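You operate a simulated robot arm through the tools that you are given. There is no shell and no other tool.

You run a simulated robot arm. Do the job below in one go: nothing can be reset, and whatever is moved stays where it is left.

JOB
Clamp the teal injector, run the leak test on it, then vent the hand tester.
Fine: swing clamp shut, star knob tight, press TEST, pump past 150 bar without a spray, wait for GOOD or REDO; leave the tap open. Leave ZERO alone.

Only the result counts: the job must be done as asked and must still hold three seconds after the hand-in. Knocking over, shifting, dropping, spilling or breaking anything else fails it.

ROBOT AND FRAMES
A 7-joint arm with a fingered hand on a trunk, on a base that drives. Base frame: it is fixed to the floor where the robot stands at the start and does not move with it; the origin is under the middle of the robot, x ahead of it, y to its left, z up; the surface under the hand at the start is at about z = 0.904. Readings come in m, rad, newtons and seconds.
With the tool pointing down near the work surface it reaches from about 0.36 to 0.7 m from the robot's upright axis, wherever it stands. Its first joint turns from -1.204 to 3.002 rad. Places, roughly: grey vent tap [0.3, 0, 1]; long teal lever [0.5, -0.2, 1]; orange button [0.6, 0, 1.1]; orange injector (6x5x9 cm) [0.4, -0.3, 1]; star knob [0.7, -0.1, 1.1]; swing clamp [0.7, -0.1, 1.1]; white button [0.5, 0, 1.1]. Payload 3.2 kg.
The tool frame sits at the grasp point between the pads (the TCP): z along the fingers, y along the line on which they close. The tips reach 0.026 m beyond it. Largest opening 0.088 m; the body of the gripper starts 0.03 m behind the TCP. The gripper is a hand of 5 fingers: y runs from the thumb to the fingers, the wrist lies at [-0.016, -0.108, -0.172] in the tool frame, and closing takes about 1.5 s.
Orientation is told as [roll, pitch, yaw] about the base's x, y, z axes, in that order, counted from this pose: with the fingers straight down and the wrist toward the robot, the tool's x, y and z point along [0, 1, 0], [1, 0, 0] and [0, 0, -1] of the base frame.

CONTROLS
- The arm moves only by the tool step_arm. Its argument "plan" is a list that holds one entry, the list of rows, each a list of 6 numbers: the turn, a rotation vector about the tool's x, y, z in units of 120 degrees (1.0 is 120 degrees), then the shift along the tool's x, y, z in units of 250 mm (1.0 is 250 mm). In form: [[[wx, wy, wz, tx, ty, tz], ...]]. A call has 1 to 20 rows; each row is the pose to reach, as a shift and turn from the pose commanded when the call began, along the tool's axes at that moment. "jaw" is the opening in per cent of the stroke, from 0 (shut) to 100 (fully open), set as the call begins (left out, the last holds). A call with a number of a shift or a turn outside -1 to 1 is refused whole. Rows are played at 5 a second. More than 0.05 m and 0.15 rad between two rows, or a gripper value outside its range, and nothing of the call is played. Where a pose cannot be reached the arm comes as near as it can. A force on the tool above 40 N (or 10 N above the force at the start of the call, whichever is more), or a blocked arm, ends the call early, and 0.2 s more pass. The fingers move at their own pace (about 0.072 m/s each) and stop on an object; they squeeze with about 22 N. The grip force told is the motor's: it shows also when the fingers shut on nothing. Time passes only in rows, and 0.2 s behind the last, so rows that repeat a pose let the fingers close. The reply holds the time, the measured pose of the TCP, the force on the tool along the base axes, the opening and the grip force, in the units named above and with some noise, with the torque about the TCP (base axes, N m) and any sound that the robot's microphone picked up.
- Cameras (640 x 400 px; columns grow to the right, rows downward): "scene" is now at [0.1349, -0.0275, 1.4717]; the picture's right is [-0.30, -0.95, -0.00], its down [-0.51, 0.16, -0.85] and it looks along [0.81, -0.26, -0.53] (base axes); focal length 214 px, centre (320, 200). "wrist" rides on the gripper at [0.067, -0.098, -0.117] in the tool frame; the picture's right is [-0.71, 0.33, -0.62], its down [-0.65, -0.65, 0.39] and it looks along [-0.28, 0.68, 0.68] (tool axes); focal length 234 px, centre (320, 200). There is no depth. A picture from a camera that has moved, and an enlarged one, comes with that camera's place and axes in the base frame and with its lens.
- camera(camera): a new picture of that camera. It takes no simulated time.
- raise_lower(by): slides the trunk up (or, below 0, down) by that many m; the arm and the scene camera ride with it, the base frame stays. It gives what a move gives, with no picture.
- steer(legs): drives the robot by 1 to 6 legs, each [ahead, left, turn to the left] in m, m and rad, along the robot's own axes; the way and the turn of a leg run together, so that a leg with both is an arc; at most 1.5 m and 3.142 rad a leg. The arm and the cameras ride along, it lands a little off, and it stops where it bumps. It gives what a move gives.
- move_fingers(index, middle, ring, little, thumb_bend, thumb_turn): sets how far each is bent, from 0 (flat) to 100 (curled in); at 30 the hand is open as for a grip, at 70 the pads meet at the TCP. One left out holds its place. A second passes; each finger stops where it meets its share of the squeeze, and holds until it gets a number again. A gripper value or a shape takes the hand back. It gives what a move gives, with no picture; readings hold the bend of each and the force on index, middle, ring, little, thumb and palm. thumb_turn goes from beside the hand (0) to across from the fingers (100), as for a grip.
- preshape(shape): the hand has 5 fingers and takes this shape, open, in about a second: jaw (thumb against the fingers, like two jaws); tri (thumb and two fingers); tip (a fingertip pinch); poke (one finger out to press); point (the index stretched); flat (the hand flat); cup (the hand cupped); fist (a fist). The gripper value then closes the fingers along that shape, each until it touches; the sizes above hold for jaw. It gives what a move gives, with no picture.
- turn_head(pan, tilt): turns the head with the scene camera to pan (to the left, within 1.501 rad either way) and tilt (down, from -0.506 to 1.204), counted from straight ahead of the robot. It gives what a move gives.
- close_up(camera, box): a new picture of the part [left, top, right, bottom] of that camera's present view, enlarged. It takes no simulated time.
- job_done(): hands the job in; it is judged then, once.

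Nothing tells you exact positions but the pictures and the camera data. Unless the task says otherwise, let go and move clear before handing in.

The tools are called after ">>>" as name(argument=value, ...) on one line, values as JSON. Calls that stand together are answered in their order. step_arm: Moves the arm, as the interface text tells. Its arguments: {"type":"object","properties":{"plan":{"type":"array","items":{"type":"array","items":{"type":"array","items":{"type":"number"}}}},"jaw":{"type":"number"}},"required":["plan"]} The other tools are called the same way: raise_lower (by) slides the trunk up or down; preshape (shape) gives the hand a shape; move_fingers (index, middle, ring, little, thumb_bend, thumb_turn) moves the fingers one by one; steer (legs) drives the base; turn_head (pan, tilt) turns the head that bears the scene camera; camera (camera) takes a picture; close_up (camera, box) takes an enlarged picture of a part of a camera's view; job_done () hands the job in.

At the start:

```text
time: 0.0
ee_pos: [0.4379, -0.1181, 1.3703]
orientation: [0.002, 0.001, 0.001]
force: [0.5, 0.1, 0.3]
ft_torque: [0.0, -0.05, 0.02]
width: 0.0876
finger_force: 0.0
shape: jaw
bend: [30.0, 30.0, 30.0, 30.0, 30.0, 97.0]
finger forces: [0.0, 0.1, 0.0, 0.0, 0.1, 0.0]
trunk travel left (down, up): [-0.775, 0.065]
robot x, y, heading: [-0.0012, 0.0007, 0.001]
head pan, tilt: [-0.307, 0.562]
```

scene: 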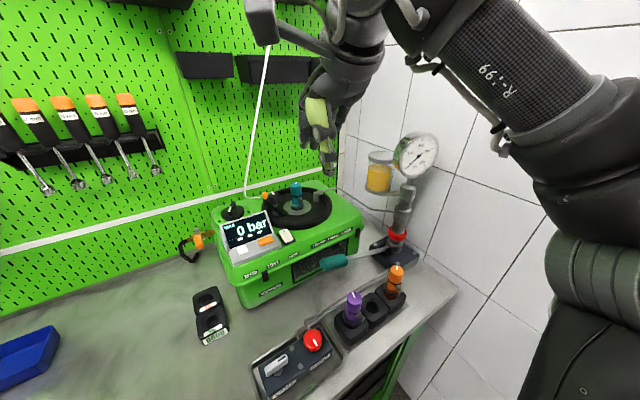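
wrist: 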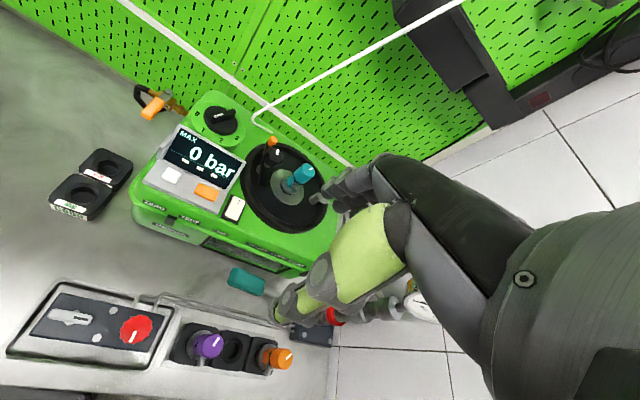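

I see a green bench tester with a screen reading "0 bar", a turntable with the teal injector in it, a clamp and knob, a gauge with pump at the right, and a vent-tap panel at the front. I'll look closer before touching anything.

>>> close_up(camera="scene", box=[200, 160, 380, 310])

>>> close_up(camera="wrist", box=[120, 80, 360, 280])

>>> close_up(camera="wrist", box=[0, 260, 340, 400])

>>> close_up(camera="scene", box=[240, 220, 460, 400])

>>> close_up(camera="scene", box=[300, 110, 480, 280])

```text
2.67 times, centred on (290, 235) of scene
camera zoom: at [0.1349, -0.0275, 1.4717], right [-0.3, -0.95, 0.0], down [-0.51, 0.16, -0.85], along [0.81, -0.26, -0.53], focal length 572 px, centre (400, 107)
```

zoom: 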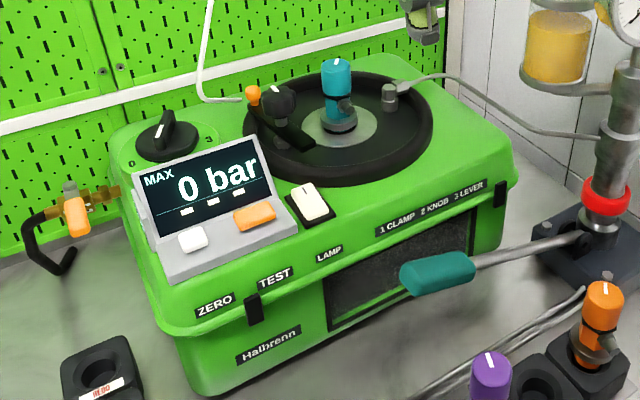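

```text
2.00 times, centred on (240, 180) of wrist
camera zoom: at [0.3397, -0.0513, 1.486], right [0.33, -0.71, 0.62], down [-0.65, -0.65, -0.39], along [0.68, -0.28, -0.68], focal length 468 px, centre (480, 240)
```

zoom: 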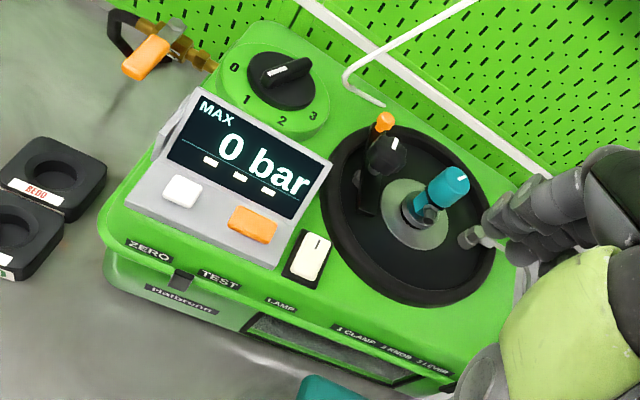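

```text
1.88 times, centred on (170, 330) of wrist
camera zoom: at [0.3397, -0.0513, 1.486], right [0.33, -0.71, 0.62], down [-0.65, -0.65, -0.39], along [0.68, -0.28, -0.68], focal length 441 px, centre (602, -45)
```

zoom: 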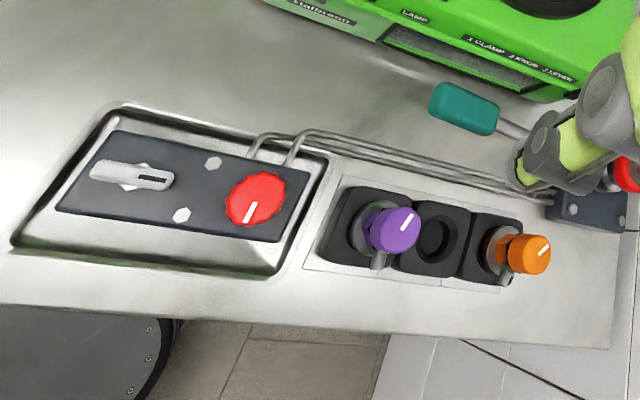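

```text
2.22 times, centred on (350, 310) of scene
camera zoom: at [0.1349, -0.0275, 1.4717], right [-0.3, -0.95, 0.0], down [-0.51, 0.16, -0.85], along [0.81, -0.26, -0.53], focal length 477 px, centre (253, -44)
```

zoom: 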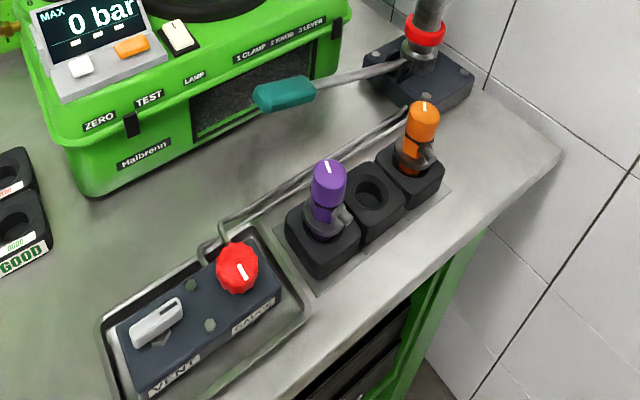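

```text
2.35 times, centred on (390, 195) of scene
camera zoom: at [0.1349, -0.0275, 1.4717], right [-0.3, -0.95, 0.0], down [-0.51, 0.16, -0.85], along [0.81, -0.26, -0.53], focal length 505 px, centre (155, 212)
```

zoom: 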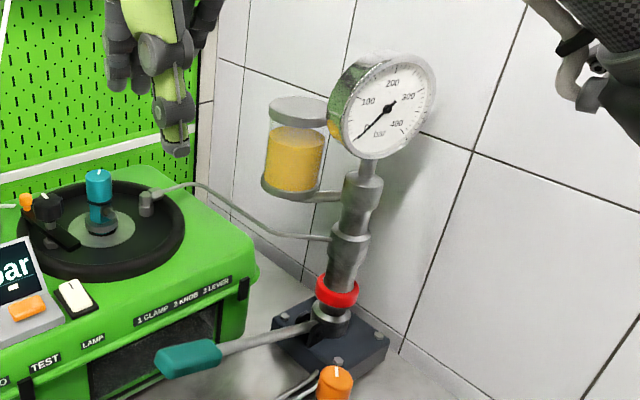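

The TEST (orange) button is near [0.557, -0.018, 1.098], ZERO (white) near [0.539, 0.037, 1.10], the star knob near [0.671, -0.058, 1.15], the injector near [0.672, -0.123] and the tap near [0.34, 0, 0.96]. I'll zoom further to read the tap, clamp and knob states.

>>> close_up(camera="scene", box=[255, 170, 345, 240])

>>> close_up(camera="scene", box=[250, 310, 350, 400])

>>> close_up(camera="wrist", box=[230, 120, 350, 240])

>>> close_up(camera="wrist", box=[10, 280, 180, 390])

>>> close_up(camera="scene", box=[190, 180, 300, 260])

>>> close_up(camera="scene", box=[380, 120, 460, 190])

```text
5.71 times, centred on (300, 205) of scene
camera zoom: at [0.1349, -0.0275, 1.4717], right [-0.3, -0.95, 0.0], down [-0.51, 0.16, -0.85], along [0.81, -0.26, -0.53], focal length 1226 px, centre (434, 171)
```

zoom: 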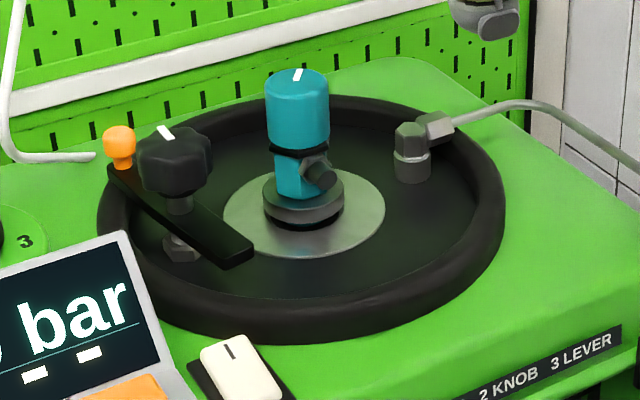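

```text
4.44 times, centred on (300, 355) of scene
camera zoom: at [0.1349, -0.0275, 1.4717], right [-0.3, -0.95, 0.0], down [-0.51, 0.16, -0.85], along [0.81, -0.26, -0.53], focal length 953 px, centre (409, -489)
```

zoom: 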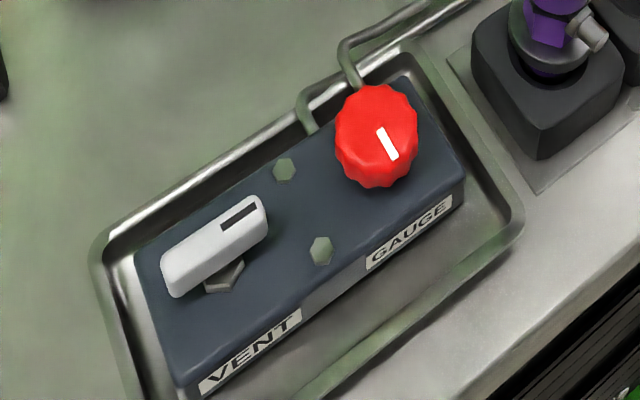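

```text
3.33 times, centred on (290, 180) of wrist
camera zoom: at [0.3397, -0.0513, 1.486], right [0.33, -0.71, 0.62], down [-0.65, -0.65, -0.39], along [0.68, -0.28, -0.68], focal length 781 px, centre (420, 267)
```

zoom: 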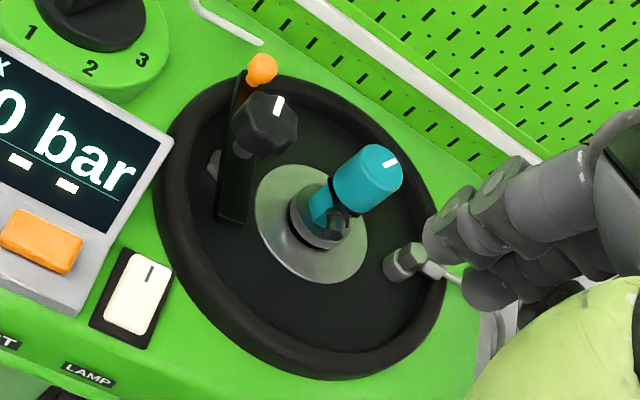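

```text
3.64 times, centred on (95, 335) of wrist
camera zoom: at [0.3397, -0.0513, 1.486], right [0.33, -0.71, 0.62], down [-0.65, -0.65, -0.39], along [0.68, -0.28, -0.68], focal length 852 px, centre (1138, -291)
```

zoom: 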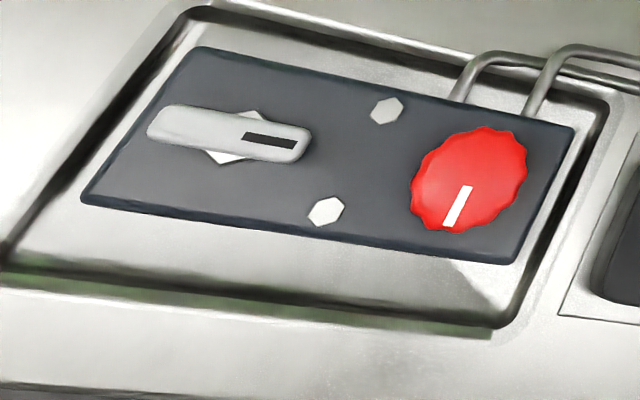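

```text
5.00 times, centred on (245, 220) of scene
camera zoom: at [0.1349, -0.0275, 1.4717], right [-0.3, -0.95, 0.0], down [-0.51, 0.16, -0.85], along [0.81, -0.26, -0.53], focal length 1072 px, centre (695, 100)
```

zoom: 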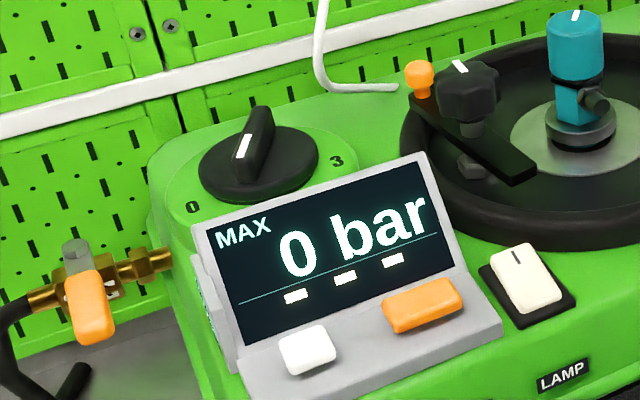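

```text
5.71 times, centred on (420, 155) of scene
camera zoom: at [0.1349, -0.0275, 1.4717], right [-0.3, -0.95, 0.0], down [-0.51, 0.16, -0.85], along [0.81, -0.26, -0.53], focal length 1226 px, centre (-251, 457)
```

zoom: 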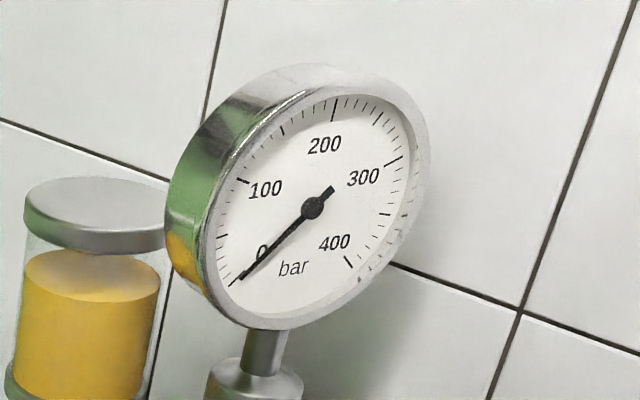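

The clamp bar carries an orange ball at its rear end (~[0.733, -0.037, 1.13]) and pivots under the black star knob (~[0.679, -0.063]); the injector axis is ~[0.70, -0.131], so the bar must swing counter-clockwise about 78°. I'll try the poke shape and see how the hand looks.

>>> preshape(shape="poke")

>>> close_up(camera="scene", box=[240, 0, 440, 200])

>>> camera(camera="wrist")

```text
time: 0.9
ee_pos: [0.4381, -0.1194, 1.3706]
orientation: [-0.001, -0.002, 0.0]
force: [0.5, 0.4, -0.4]
ft_torque: [0.03, -0.02, 0.02]
width: 0.0
finger_force: 0.0
shape: poke
bend: [70.0, 70.0, 99.0, 99.0, 0.0, 100.0]
finger forces: [0.0, 0.1, 0.0, 0.0, 0.0, 0.0]
trunk travel left (down, up): [-0.775, 0.065]
robot x, y, heading: [0.0005, 0.0019, 0.004]
head pan, tilt: [-0.307, 0.562]
```

```text
2.00 times, centred on (340, 100) of scene
camera zoom: at [0.135, -0.0274, 1.4716], right [-0.3, -0.95, 0.0], down [-0.51, 0.16, -0.85], along [0.81, -0.26, -0.53], focal length 429 px, centre (280, 400)
```

zoom: 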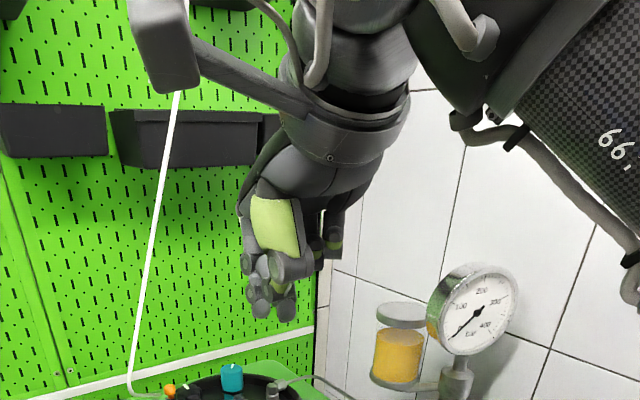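

```text
taken
camera wrist: at [0.3398, -0.0514, 1.486], right [0.33, -0.71, 0.62], down [-0.65, -0.65, -0.39], along [0.68, -0.28, -0.68], focal length 234 px, centre (320, 200)
```

wrist: 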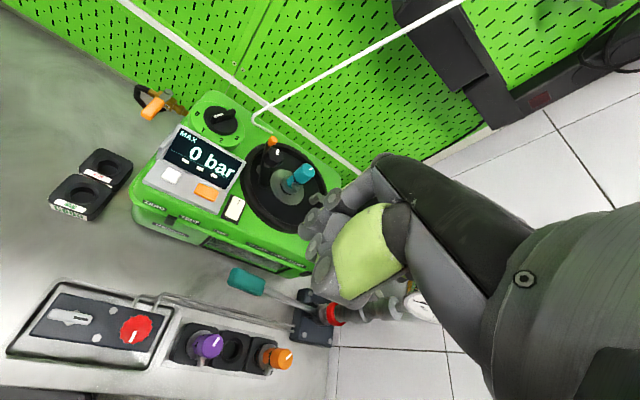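

The hand took the poke shape; I want to see exactly where the fingertips are relative to the TCP, so I'll enlarge the hand in both cameras.

>>> close_up(camera="scene", box=[290, 60, 410, 170])

>>> close_up(camera="wrist", box=[280, 150, 420, 310])

>>> preshape(shape="point")

>>> close_up(camera="scene", box=[280, 60, 420, 190])

>>> close_up(camera="wrist", box=[240, 120, 440, 320])

```text
3.64 times, centred on (350, 115) of scene
camera zoom: at [0.135, -0.0274, 1.4716], right [-0.3, -0.95, 0.0], down [-0.51, 0.16, -0.85], along [0.81, -0.26, -0.53], focal length 780 px, centre (211, 509)
```

zoom: 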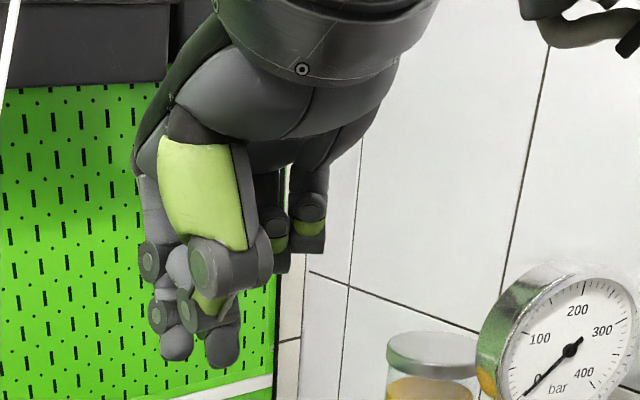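

```text
2.50 times, centred on (350, 230) of wrist
camera zoom: at [0.3398, -0.0514, 1.486], right [0.33, -0.71, 0.62], down [-0.65, -0.65, -0.39], along [0.68, -0.28, -0.68], focal length 585 px, centre (245, 125)
```

zoom: 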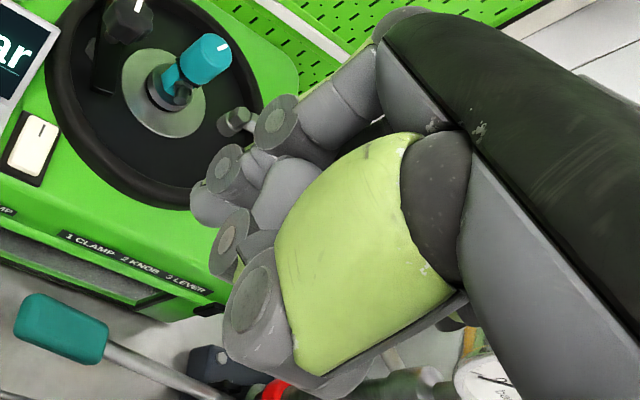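

```text
time: 1.8
ee_pos: [0.438, -0.1189, 1.3695]
orientation: [-0.001, 0.001, 0.0]
force: [0.2, -0.4, 0.2]
ft_torque: [0.01, -0.03, -0.01]
width: 0.0001
finger_force: 0.2
shape: point
bend: [20.0, 100.0, 100.0, 100.0, 99.0, 86.0]
finger forces: [0.1, 0.0, 0.0, 0.1, 0.0, 0.0]
trunk travel left (down, up): [-0.775, 0.065]
robot x, y, heading: [-0.003, 0.0027, 0.0]
head pan, tilt: [-0.307, 0.562]
```

```text
3.08 times, centred on (350, 125) of scene
camera zoom: at [0.1349, -0.0274, 1.4717], right [-0.3, -0.95, 0.0], down [-0.51, 0.16, -0.85], along [0.81, -0.26, -0.53], focal length 660 px, centre (228, 431)
```

zoom: 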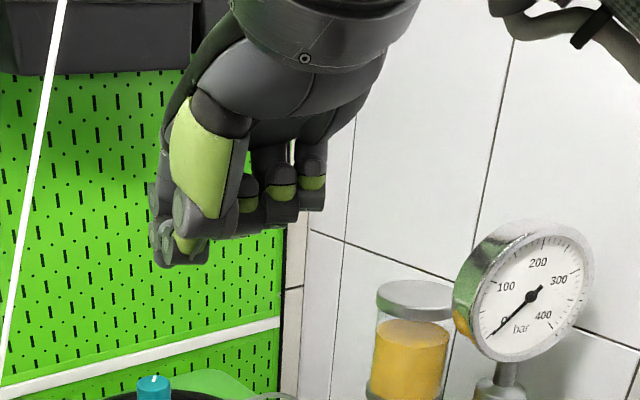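

```text
2.00 times, centred on (340, 220) of wrist
camera zoom: at [0.3397, -0.0513, 1.486], right [0.33, -0.71, 0.62], down [-0.65, -0.65, -0.39], along [0.68, -0.28, -0.68], focal length 468 px, centre (280, 160)
```

zoom: 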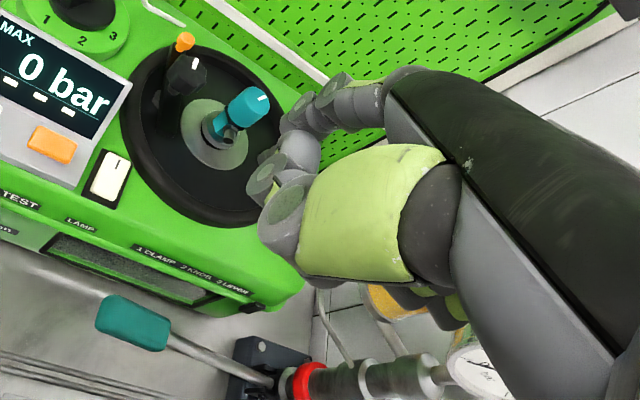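

The thumb is on the robot's side and the index is on the left (+y) side of the hand. I'll form a single vertical index finger (others curled) and look at its geometry.

>>> move_fingers(index=65, middle=100, ring=100, little=100, thumb_bend=0, thumb_turn=0)

>>> close_up(camera="scene", box=[280, 40, 420, 190])

>>> close_up(camera="wrist", box=[240, 120, 440, 320])

```text
time: 2.8
ee_pos: [0.4361, -0.1175, 1.37]
orientation: [0.0, 0.001, 0.0]
force: [-1.1, -0.7, 0.8]
ft_torque: [0.0, 0.0, 0.01]
width: 0.107
finger_force: 0.1
shape: fingers
bend: [65.0, 100.0, 100.0, 100.0, 1.0, 0.0]
finger forces: [0.0, 0.0, 0.0, 0.0, 0.0, 0.0]
trunk travel left (down, up): [-0.775, 0.065]
robot x, y, heading: [-0.0007, 0.001, -0.001]
head pan, tilt: [-0.307, 0.562]
```

```text
2.67 times, centred on (350, 115) of scene
camera zoom: at [0.1349, -0.0274, 1.4717], right [-0.3, -0.95, 0.0], down [-0.51, 0.16, -0.85], along [0.81, -0.26, -0.53], focal length 572 px, centre (240, 427)
```

zoom: 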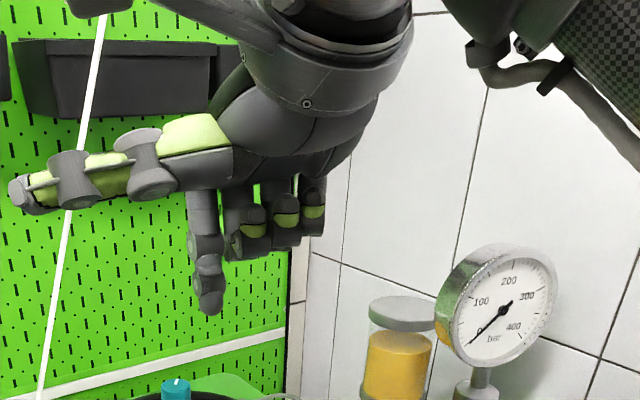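

```text
2.00 times, centred on (340, 220) of wrist
camera zoom: at [0.3397, -0.0513, 1.486], right [0.33, -0.71, 0.62], down [-0.65, -0.65, -0.39], along [0.68, -0.28, -0.68], focal length 468 px, centre (280, 160)
```

zoom: 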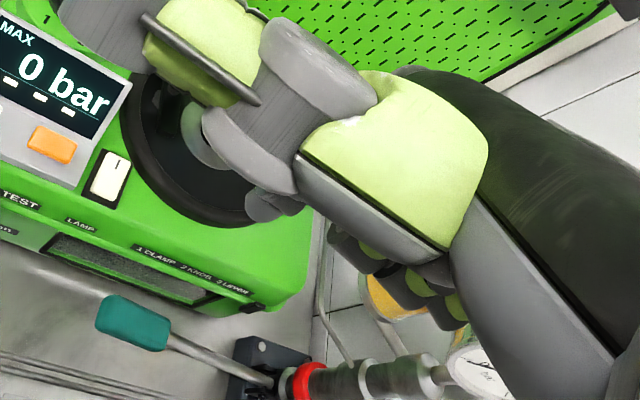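

The index now points straight down with its tip about 2.5 cm below and 2 cm ahead of the TCP, and the other fingers are about 4 cm higher. A white rod runs up behind the clamp, so I'll look where it leads before moving the hand there.

>>> turn_head(pan=-0.1, tilt=0.15)

>>> camera(camera="scene")

```text
time: 3.7
ee_pos: [0.4369, -0.1174, 1.3708]
orientation: [0.0, -0.002, 0.0]
force: [-0.6, 0.6, -0.1]
ft_torque: [0.01, 0.0, -0.01]
width: 0.1074
finger_force: 0.1
shape: fingers
bend: [65.0, 100.0, 100.0, 100.0, 1.0, 0.0]
finger forces: [0.0, 0.0, 0.0, 0.0, 0.1, 0.0]
trunk travel left (down, up): [-0.775, 0.065]
robot x, y, heading: [0.0023, -0.0009, -0.001]
head pan, tilt: [-0.099, 0.15]
```

```text
taken
camera scene: at [0.1419, -0.0097, 1.5097], right [-0.1, -0.99, 0.0], down [-0.15, 0.02, -0.99], along [0.98, -0.1, -0.15], focal length 214 px, centre (320, 200)
```

scene: 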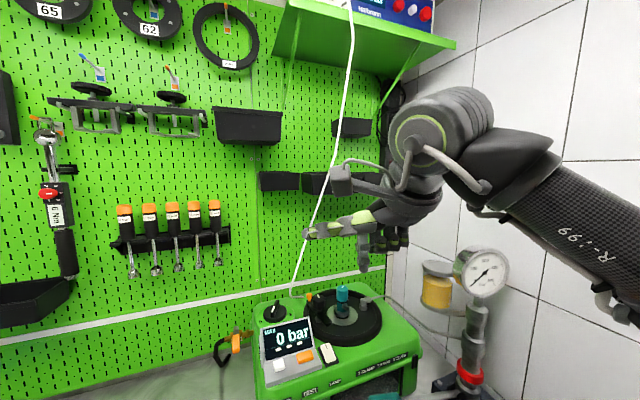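

The white line is a cable hanging from the shelf to the machine's back, probably close to the wall. I'll shift the hand left at this height so the wrist camera gives a second viewpoint on the clamp.

>>> step_arm(plan=[[[0, 0, 0, 0.17, 0.05, -0.01], [0, 0, 0, 0.34, 0.1, -0.02], [0, 0, 0, 0.52, 0.15, -0.03], [0, 0, 0, 0.7, 0.2, -0.04], [0, 0, 0, 0.86, 0.25, -0.04]]])

>>> move_fingers(thumb_turn=100, thumb_bend=30)

>>> camera(camera="wrist")

```text
time: 4.9
ee_pos: [0.4928, 0.0846, 1.3782]
orientation: [0.017, -0.006, -0.008]
force: [0.4, 0.2, 1.2]
ft_torque: [-0.04, 0.0, -0.01]
width: 0.1069
finger_force: 0.1
shape: fingers
bend: [65.0, 100.0, 100.0, 100.0, 1.0, 0.0]
finger forces: [0.0, 0.1, 0.0, 0.0, 0.0, 0.1]
out of reach, approached as far as the arm can: row 5
trunk travel left (down, up): [-0.775, 0.065]
robot x, y, heading: [0.0018, 0.0003, -0.001]
head pan, tilt: [-0.099, 0.15]
```

```text
time: 5.9
ee_pos: [0.4935, 0.0839, 1.3762]
orientation: [0.015, -0.003, -0.011]
force: [-0.9, -0.4, -0.4]
ft_torque: [-0.02, 0.0, 0.0]
width: 0.052
finger_force: 0.1
shape: fingers
bend: [65.0, 100.0, 100.0, 100.0, 30.0, 97.0]
finger forces: [0.0, 0.0, 0.0, 0.0, 0.1, 0.0]
trunk travel left (down, up): [-0.775, 0.065]
robot x, y, heading: [0.0042, 0.0035, 0.003]
head pan, tilt: [-0.099, 0.15]
```

```text
taken
camera wrist: at [0.3979, 0.1495, 1.4919], right [0.32, -0.72, 0.61], down [-0.66, -0.64, -0.4], along [0.68, -0.28, -0.68], focal length 234 px, centre (320, 200)
```

wrist: 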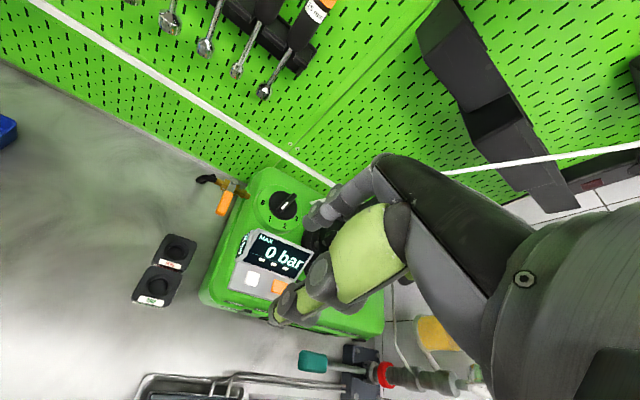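

The arm reached its leftward limit here and the hand hides the turntable. I'll move back partway for a clearer view.

>>> step_arm(plan=[[[0, 0, 0, -0.17, -0.07, -0.03], [0, 0, 0, -0.34, -0.14, -0.06], [0, 0, 0, -0.48, -0.2, -0.1]]])

>>> camera(camera="wrist")

>>> turn_head(pan=-0.25, tilt=0.6)

>>> camera(camera="scene")

```text
time: 6.7
ee_pos: [0.4424, -0.0328, 1.3959]
orientation: [0.002, 0.0, 0.001]
force: [-0.4, -0.8, 0.9]
ft_torque: [0.04, -0.01, 0.0]
width: 0.0519
finger_force: 0.0
shape: fingers
bend: [65.0, 100.0, 100.0, 100.0, 30.0, 97.0]
finger forces: [0.0, 0.0, 0.0, 0.1, 0.1, 0.0]
trunk travel left (down, up): [-0.775, 0.065]
robot x, y, heading: [0.0046, -0.0007, -0.002]
head pan, tilt: [-0.099, 0.15]
```

```text
taken
camera wrist: at [0.3449, 0.0343, 1.512], right [0.33, -0.71, 0.62], down [-0.65, -0.65, -0.39], along [0.68, -0.28, -0.68], focal length 234 px, centre (320, 200)
```

wrist: 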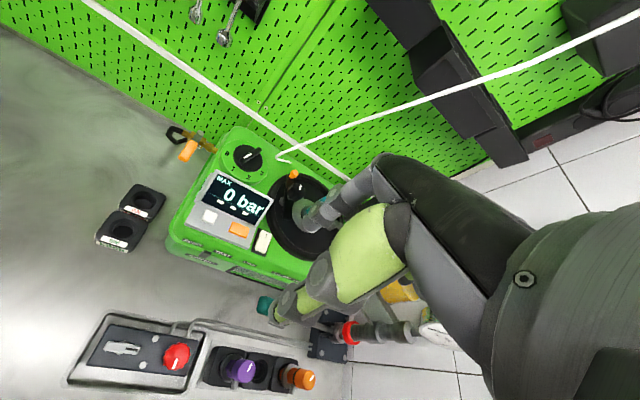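

```text
time: 7.6
ee_pos: [0.4431, -0.0306, 1.3957]
orientation: [0.0, 0.0, 0.0]
force: [0.1, -0.4, 0.3]
ft_torque: [0.02, 0.0, -0.03]
width: 0.0519
finger_force: 0.2
shape: fingers
bend: [65.0, 100.0, 100.0, 100.0, 30.0, 97.0]
finger forces: [0.0, 0.0, 0.1, 0.1, 0.0, 0.0]
trunk travel left (down, up): [-0.775, 0.065]
robot x, y, heading: [-0.001, 0.0017, 0.002]
head pan, tilt: [-0.25, 0.6]
```

```text
taken
camera scene: at [0.1353, -0.0221, 1.4684], right [-0.25, -0.97, 0.0], down [-0.55, 0.14, -0.83], along [0.8, -0.2, -0.56], focal length 214 px, centre (320, 200)
```

scene: 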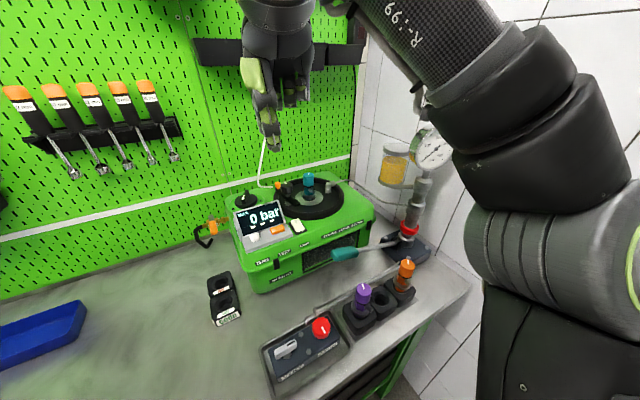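

I'll enlarge the clamp region from this new viewpoint to locate the cable bend properly.

>>> close_up(camera="wrist", box=[220, 110, 350, 210])

>>> close_up(camera="scene", box=[230, 140, 340, 240])

```text
4.00 times, centred on (285, 160) of wrist
camera zoom: at [0.3457, 0.0367, 1.5121], right [0.33, -0.71, 0.62], down [-0.65, -0.65, -0.39], along [0.68, -0.28, -0.68], focal length 937 px, centre (460, 360)
```

zoom: 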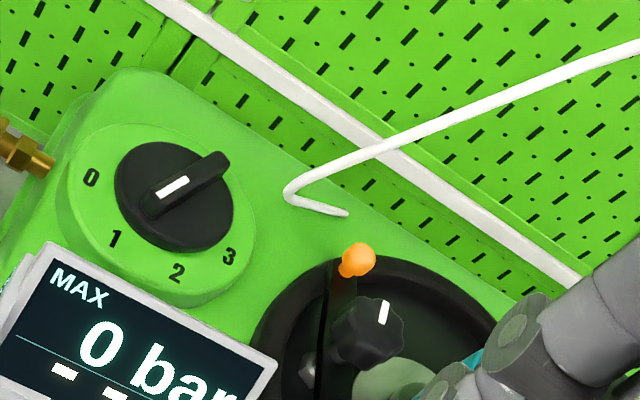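

```text
4.00 times, centred on (285, 190) of scene
camera zoom: at [0.1353, -0.0221, 1.4684], right [-0.25, -0.97, 0.0], down [-0.55, 0.14, -0.83], along [0.8, -0.2, -0.56], focal length 858 px, centre (460, 240)
```

zoom: 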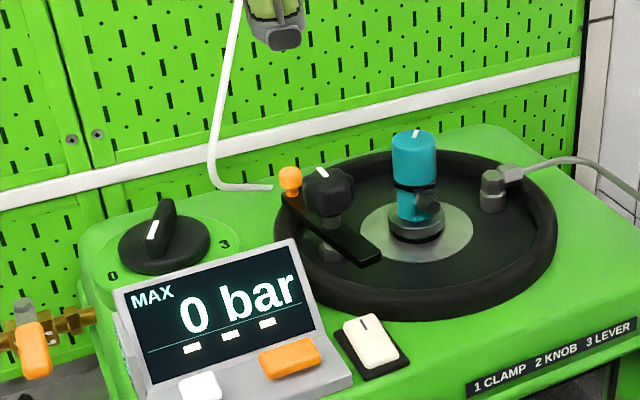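

The cable ends at the machine's rear (~[0.82, -0.02, 1.07]), bends at ~[0.754, 0.017, 1.11] and then rises; I need to know how it leans because it limits the hand's space. I'll measure it from another height.

>>> close_up(camera="wrist", box=[270, 0, 640, 200])

>>> step_arm(plan=[[[0, 0, 0, -0.1, -0.02, 0.16], [0, 0, 0, -0.2, -0.04, 0.32], [0, 0, 0, -0.3, -0.06, 0.48]]])

>>> camera(camera="wrist")

>>> camera(camera="scene")

```text
1.73 times, centred on (455, 100) of wrist
camera zoom: at [0.3457, 0.0367, 1.5121], right [0.33, -0.71, 0.62], down [-0.65, -0.65, -0.39], along [0.68, -0.28, -0.68], focal length 405 px, centre (86, 373)
```

zoom: 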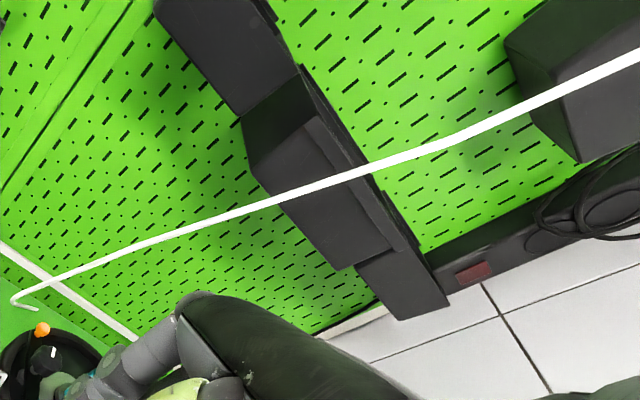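

```text
time: 8.4
ee_pos: [0.4246, -0.1074, 1.2783]
orientation: [0.006, -0.001, 0.001]
force: [-0.6, -1.0, -0.2]
ft_torque: [0.04, -0.07, 0.0]
width: 0.0517
finger_force: 0.1
shape: fingers
bend: [65.0, 100.0, 100.0, 100.0, 30.0, 97.0]
finger forces: [0.1, 0.1, 0.0, 0.1, 0.0, 0.0]
trunk travel left (down, up): [-0.775, 0.065]
robot x, y, heading: [-0.0031, -0.0001, 0.001]
head pan, tilt: [-0.25, 0.6]
```

```text
taken
camera wrist: at [0.327, -0.0412, 1.3948], right [0.33, -0.71, 0.62], down [-0.65, -0.65, -0.39], along [0.68, -0.28, -0.68], focal length 234 px, centre (320, 200)
```

wrist: 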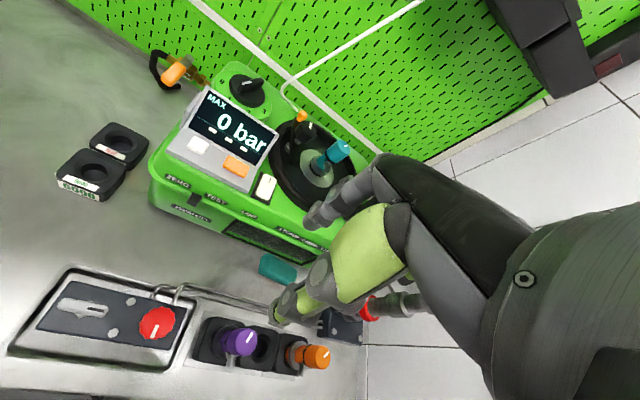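

```text
taken
camera scene: at [0.1349, -0.0245, 1.4683], right [-0.25, -0.97, 0.0], down [-0.55, 0.14, -0.82], along [0.8, -0.2, -0.57], focal length 214 px, centre (320, 200)
```

scene: 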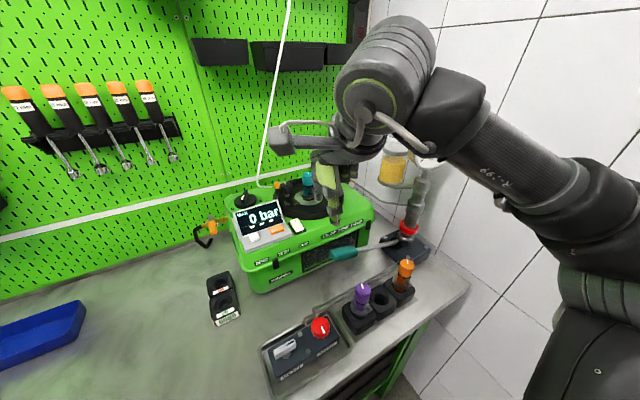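

The cable leans over the ball area, so pushing the clamp's ball with the hand there would be tight; pushing the bar's front end (~[0.645, -0.085, 1.105]) from the near-left side keeps the hand clear. I'll see where the index tip goes when it is straighter.

>>> move_fingers(index=25, thumb_bend=0, thumb_turn=0)

>>> close_up(camera="scene", box=[260, 90, 420, 230])

>>> close_up(camera="wrist", box=[200, 80, 440, 320])

```text
time: 9.4
ee_pos: [0.4261, -0.1053, 1.2793]
orientation: [0.0, 0.0, 0.001]
force: [-0.3, -0.6, 0.6]
ft_torque: [-0.01, -0.01, 0.01]
width: 0.1247
finger_force: 0.0
shape: fingers
bend: [25.0, 100.0, 100.0, 100.0, 1.0, 0.0]
finger forces: [0.0, 0.0, 0.1, 0.1, 0.0, 0.0]
trunk travel left (down, up): [-0.775, 0.065]
robot x, y, heading: [0.0021, 0.0014, 0.0]
head pan, tilt: [-0.25, 0.6]
```

```text
2.86 times, centred on (340, 160) of scene
camera zoom: at [0.1352, -0.0225, 1.4683], right [-0.25, -0.97, 0.0], down [-0.55, 0.14, -0.83], along [0.8, -0.2, -0.56], focal length 613 px, centre (263, 314)
```

zoom: 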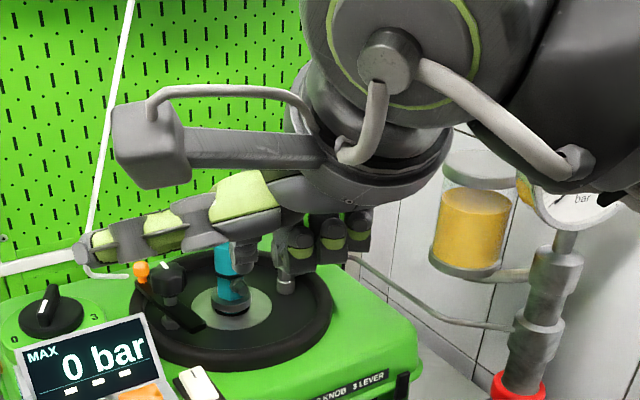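

```text
1.67 times, centred on (320, 200) of wrist
camera zoom: at [0.3274, -0.0389, 1.395], right [0.33, -0.71, 0.62], down [-0.65, -0.65, -0.39], along [0.68, -0.28, -0.68], focal length 390 px, centre (320, 200)
```

zoom: 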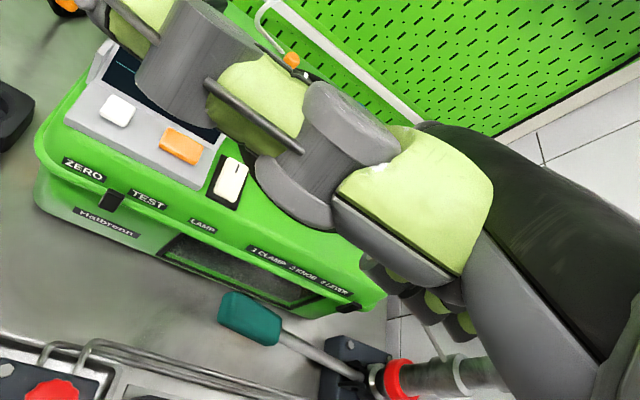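

The straight index hides behind the thumb, so I'll use the bent (vertical) index. Next I swing the hand forward with a 30° yaw to hover near-left of the clamp bar's front end, keeping clear of screen, star knob and cable.

>>> move_fingers(index=65)

>>> step_arm(plan=[[[0, 0, 0.05, 0.05, 0.14, 0.04], [0, 0, 0.1, 0.1, 0.28, 0.09], [0, 0, 0.15, 0.15, 0.42, 0.14], [0, 0, 0.2, 0.2, 0.56, 0.19], [0, 0, 0.25, 0.24, 0.69, 0.24]]])

>>> camera(camera="scene")

>>> camera(camera="wrist")

```text
time: 10.4
ee_pos: [0.4248, -0.1061, 1.278]
orientation: [0.0, 0.001, -0.001]
force: [0.0, -0.1, -0.4]
ft_torque: [0.02, -0.04, -0.01]
width: 0.107
finger_force: 0.2
shape: fingers
bend: [65.0, 100.0, 100.0, 100.0, 1.0, 0.0]
finger forces: [0.0, 0.0, 0.0, 0.0, 0.0, 0.0]
trunk travel left (down, up): [-0.775, 0.065]
robot x, y, heading: [0.0022, 0.0041, 0.004]
head pan, tilt: [-0.25, 0.6]
```

```text
time: 11.6
ee_pos: [0.6019, -0.0415, 1.2164]
orientation: [-0.002, 0.001, -0.525]
force: [0.2, 0.7, -0.7]
ft_torque: [0.01, 0.01, 0.0]
width: 0.1073
finger_force: 0.0
shape: fingers
bend: [65.0, 100.0, 100.0, 100.0, 1.0, 0.0]
finger forces: [0.0, 0.0, 0.1, 0.1, 0.0, 0.0]
trunk travel left (down, up): [-0.775, 0.065]
robot x, y, heading: [-0.0026, -0.0013, 0.001]
head pan, tilt: [-0.25, 0.6]
```

```text
taken
camera scene: at [0.1374, -0.0203, 1.4681], right [-0.25, -0.97, 0.0], down [-0.55, 0.14, -0.82], along [0.8, -0.2, -0.57], focal length 214 px, centre (320, 200)
```

scene: 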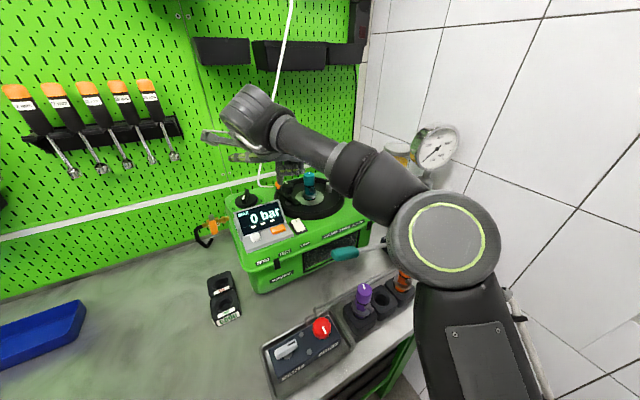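

```text
taken
camera wrist: at [0.5508, 0.0655, 1.3322], right [-0.07, -0.78, 0.62], down [-0.89, -0.23, -0.39], along [0.45, -0.58, -0.68], focal length 234 px, centre (320, 200)
```

wrist: 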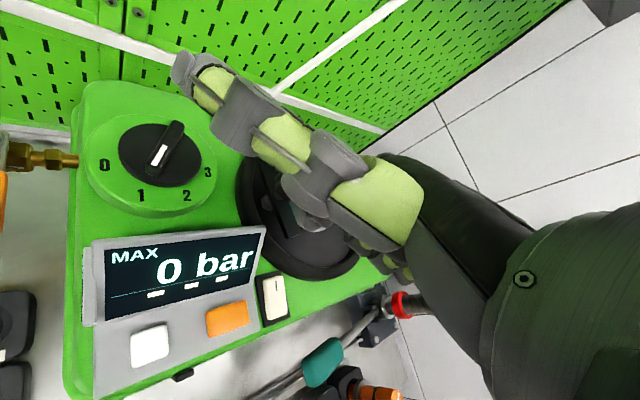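

The hand hovers beside the clamp; the thumb blocks part of the wrist view, so I'll check with a close-up from the head camera.

>>> close_up(camera="scene", box=[190, 80, 370, 230])

>>> close_up(camera="wrist", box=[200, 100, 440, 300])

```text
2.67 times, centred on (280, 155) of scene
camera zoom: at [0.1374, -0.0203, 1.4681], right [-0.25, -0.97, 0.0], down [-0.55, 0.14, -0.82], along [0.8, -0.2, -0.57], focal length 572 px, centre (427, 320)
```

zoom: 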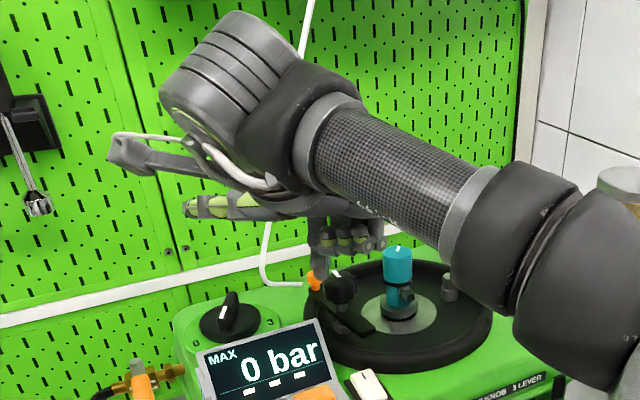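

```text
2.00 times, centred on (320, 200) of wrist
camera zoom: at [0.5508, 0.0655, 1.3322], right [-0.07, -0.78, 0.62], down [-0.89, -0.23, -0.39], along [0.45, -0.58, -0.68], focal length 468 px, centre (320, 200)
```

zoom: 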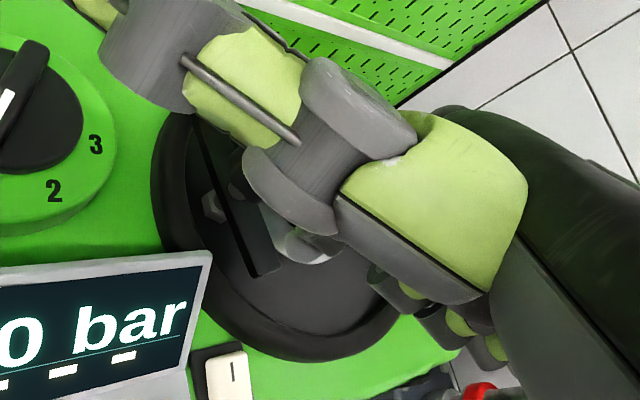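

The index tip is seen clearly near [0.622, -0.04, 1.195], left-near of the bar. I'll lower it beside the bar's front end in two steps, stopping first above bar height to check.

>>> step_arm(plan=[[[0, 0, 0, -0.02, 0.058, 0.09], [0, 0, 0, -0.02, 0.058, 0.18], [0, 0, 0, -0.02, 0.058, 0.25]]])

>>> close_up(camera="scene", box=[190, 100, 370, 250])

>>> close_up(camera="wrist", box=[200, 100, 440, 300])

```text
time: 12.4
ee_pos: [0.6095, -0.0556, 1.1538]
orientation: [0.002, 0.0, -0.525]
force: [-0.2, 1.2, -0.5]
ft_torque: [0.04, 0.0, 0.05]
width: 0.1072
finger_force: 0.1
shape: fingers
bend: [65.0, 100.0, 100.0, 100.0, 1.0, 0.0]
finger forces: [0.1, 0.0, 0.0, 0.1, 0.0, 0.1]
trunk travel left (down, up): [-0.775, 0.065]
robot x, y, heading: [0.0011, 0.0005, 0.007]
head pan, tilt: [-0.25, 0.6]
```

```text
2.67 times, centred on (280, 175) of scene
camera zoom: at [0.1356, -0.0224, 1.4683], right [-0.25, -0.97, 0.0], down [-0.55, 0.14, -0.82], along [0.8, -0.2, -0.57], focal length 572 px, centre (427, 267)
```

zoom: 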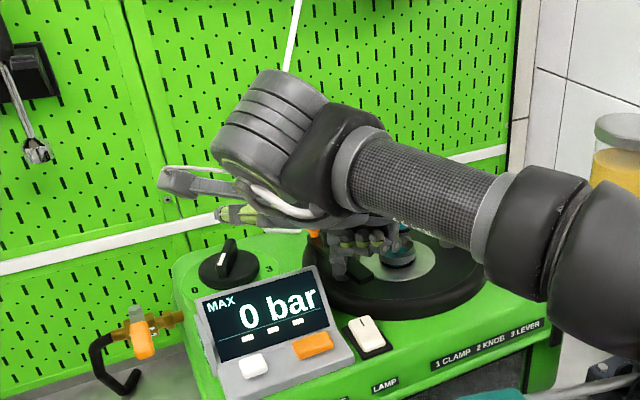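

```text
2.00 times, centred on (320, 200) of wrist
camera zoom: at [0.5583, 0.0508, 1.2695], right [-0.07, -0.78, 0.62], down [-0.89, -0.23, -0.39], along [0.45, -0.58, -0.68], focal length 468 px, centre (320, 200)
```

zoom: 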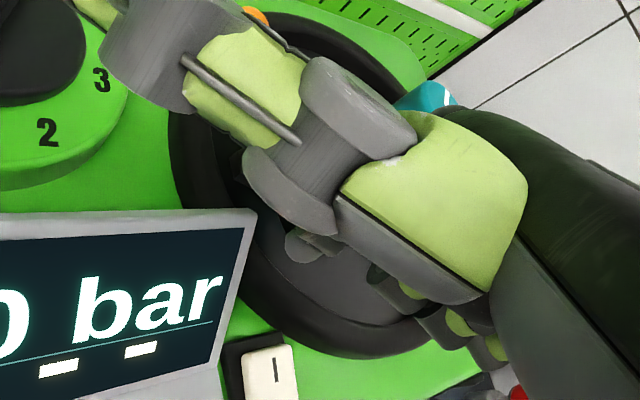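

I'll enlarge the finger and bar from the head camera to judge the gap.

>>> close_up(camera="scene", box=[260, 145, 340, 205])

```text
6.67 times, centred on (300, 175) of scene
camera zoom: at [0.1356, -0.0224, 1.4683], right [-0.25, -0.97, 0.0], down [-0.55, 0.14, -0.82], along [0.8, -0.2, -0.57], focal length 1430 px, centre (453, 367)
```

zoom: 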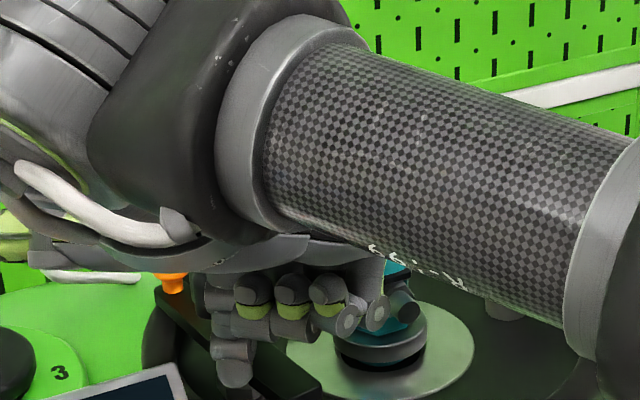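

The finger is just left of the bar with about 1 cm to spare. I'll lower it the last 3 cm so the tip sits at bar height.

>>> step_arm(plan=[[[0, 0, 0, 0, 0, 0.05], [0, 0, 0, 0, 0, 0.1], [0, 0, 0, 0, 0, 0.12]]])

>>> close_up(camera="scene", box=[260, 150, 340, 210])

>>> camera(camera="wrist")

```text
time: 13.2
ee_pos: [0.6095, -0.0561, 1.1244]
orientation: [0.001, -0.001, -0.523]
force: [0.8, 0.8, 1.4]
ft_torque: [-0.02, -0.04, 0.02]
width: 0.1071
finger_force: 0.1
shape: fingers
bend: [65.0, 100.0, 100.0, 100.0, 1.0, 0.0]
finger forces: [0.0, 0.0, 0.0, 0.0, 0.0, 0.0]
trunk travel left (down, up): [-0.775, 0.065]
robot x, y, heading: [-0.0002, 0.0012, 0.003]
head pan, tilt: [-0.25, 0.6]
```

```text
6.67 times, centred on (300, 180) of scene
camera zoom: at [0.1353, -0.0222, 1.4683], right [-0.25, -0.97, 0.0], down [-0.55, 0.14, -0.83], along [0.8, -0.2, -0.56], focal length 1430 px, centre (453, 333)
```

zoom: 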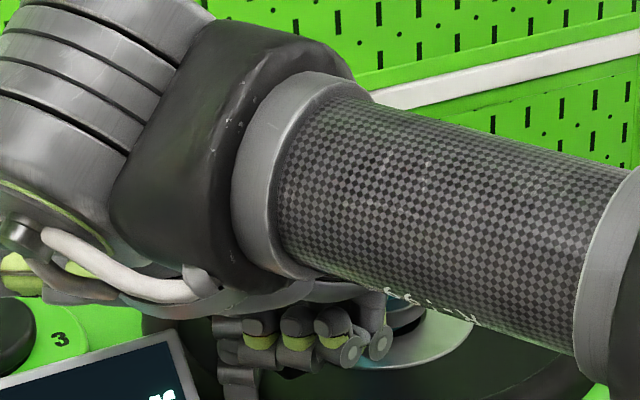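

```text
taken
camera wrist: at [0.5582, 0.0508, 1.2403], right [-0.07, -0.78, 0.62], down [-0.89, -0.23, -0.39], along [0.45, -0.58, -0.68], focal length 234 px, centre (320, 200)
```

wrist: 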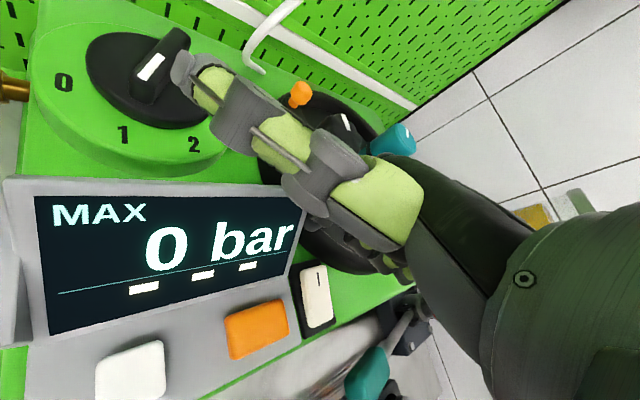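

The index tip is beside the bar's front end. Now I'll push the bar along its arc (counter-clockwise about the knob stud) in small steps.

>>> step_arm(plan=[[[0, 0, 0, -0.009, 0.04, 0], [0, 0, 0, -0.026, 0.054, 0], [0, 0, 0, -0.044, 0.067, 0], [0, 0, 0, -0.058, 0.084, 0], [0, 0, 0, -0.071, 0.101, 0]]])

>>> camera(camera="wrist")

>>> close_up(camera="scene", box=[250, 140, 350, 220])

```text
time: 14.4
ee_pos: [0.6233, -0.081, 1.1246]
orientation: [-0.001, 0.0, -0.523]
force: [-0.8, -0.1, -0.8]
ft_torque: [0.02, -0.01, -0.01]
width: 0.1069
finger_force: 0.7
shape: fingers
bend: [65.0, 100.0, 100.0, 100.0, 1.0, 0.0]
finger forces: [0.2, 0.1, 0.0, 0.0, 0.1, 0.0]
trunk travel left (down, up): [-0.775, 0.065]
robot x, y, heading: [-0.0017, 0.0003, -0.001]
head pan, tilt: [-0.25, 0.6]
```

```text
taken
camera wrist: at [0.5729, 0.0239, 1.2399], right [-0.07, -0.78, 0.62], down [-0.89, -0.24, -0.39], along [0.45, -0.58, -0.68], focal length 234 px, centre (320, 200)
```

wrist: 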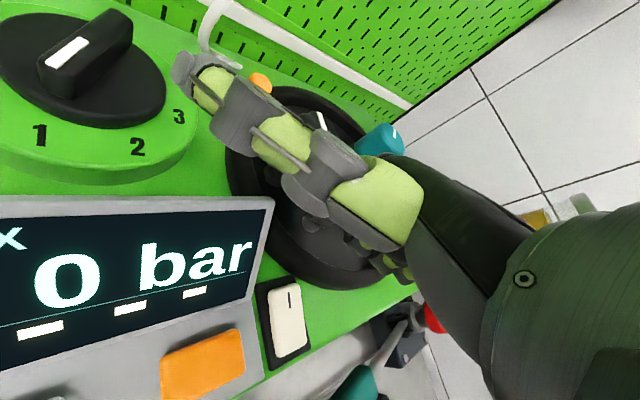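

```text
5.00 times, centred on (300, 180) of scene
camera zoom: at [0.1353, -0.0222, 1.4683], right [-0.25, -0.97, 0.0], down [-0.55, 0.14, -0.83], along [0.8, -0.2, -0.56], focal length 1072 px, centre (420, 300)
```

zoom: 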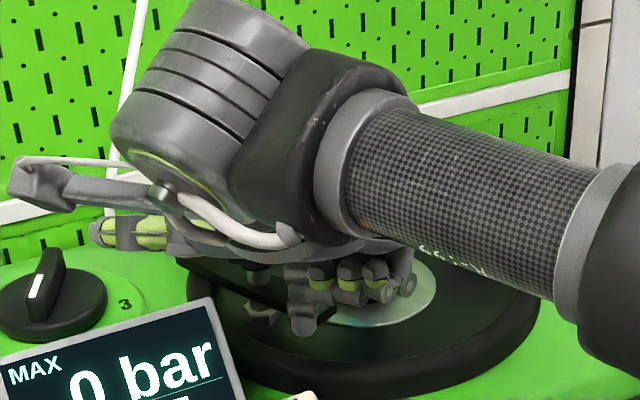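

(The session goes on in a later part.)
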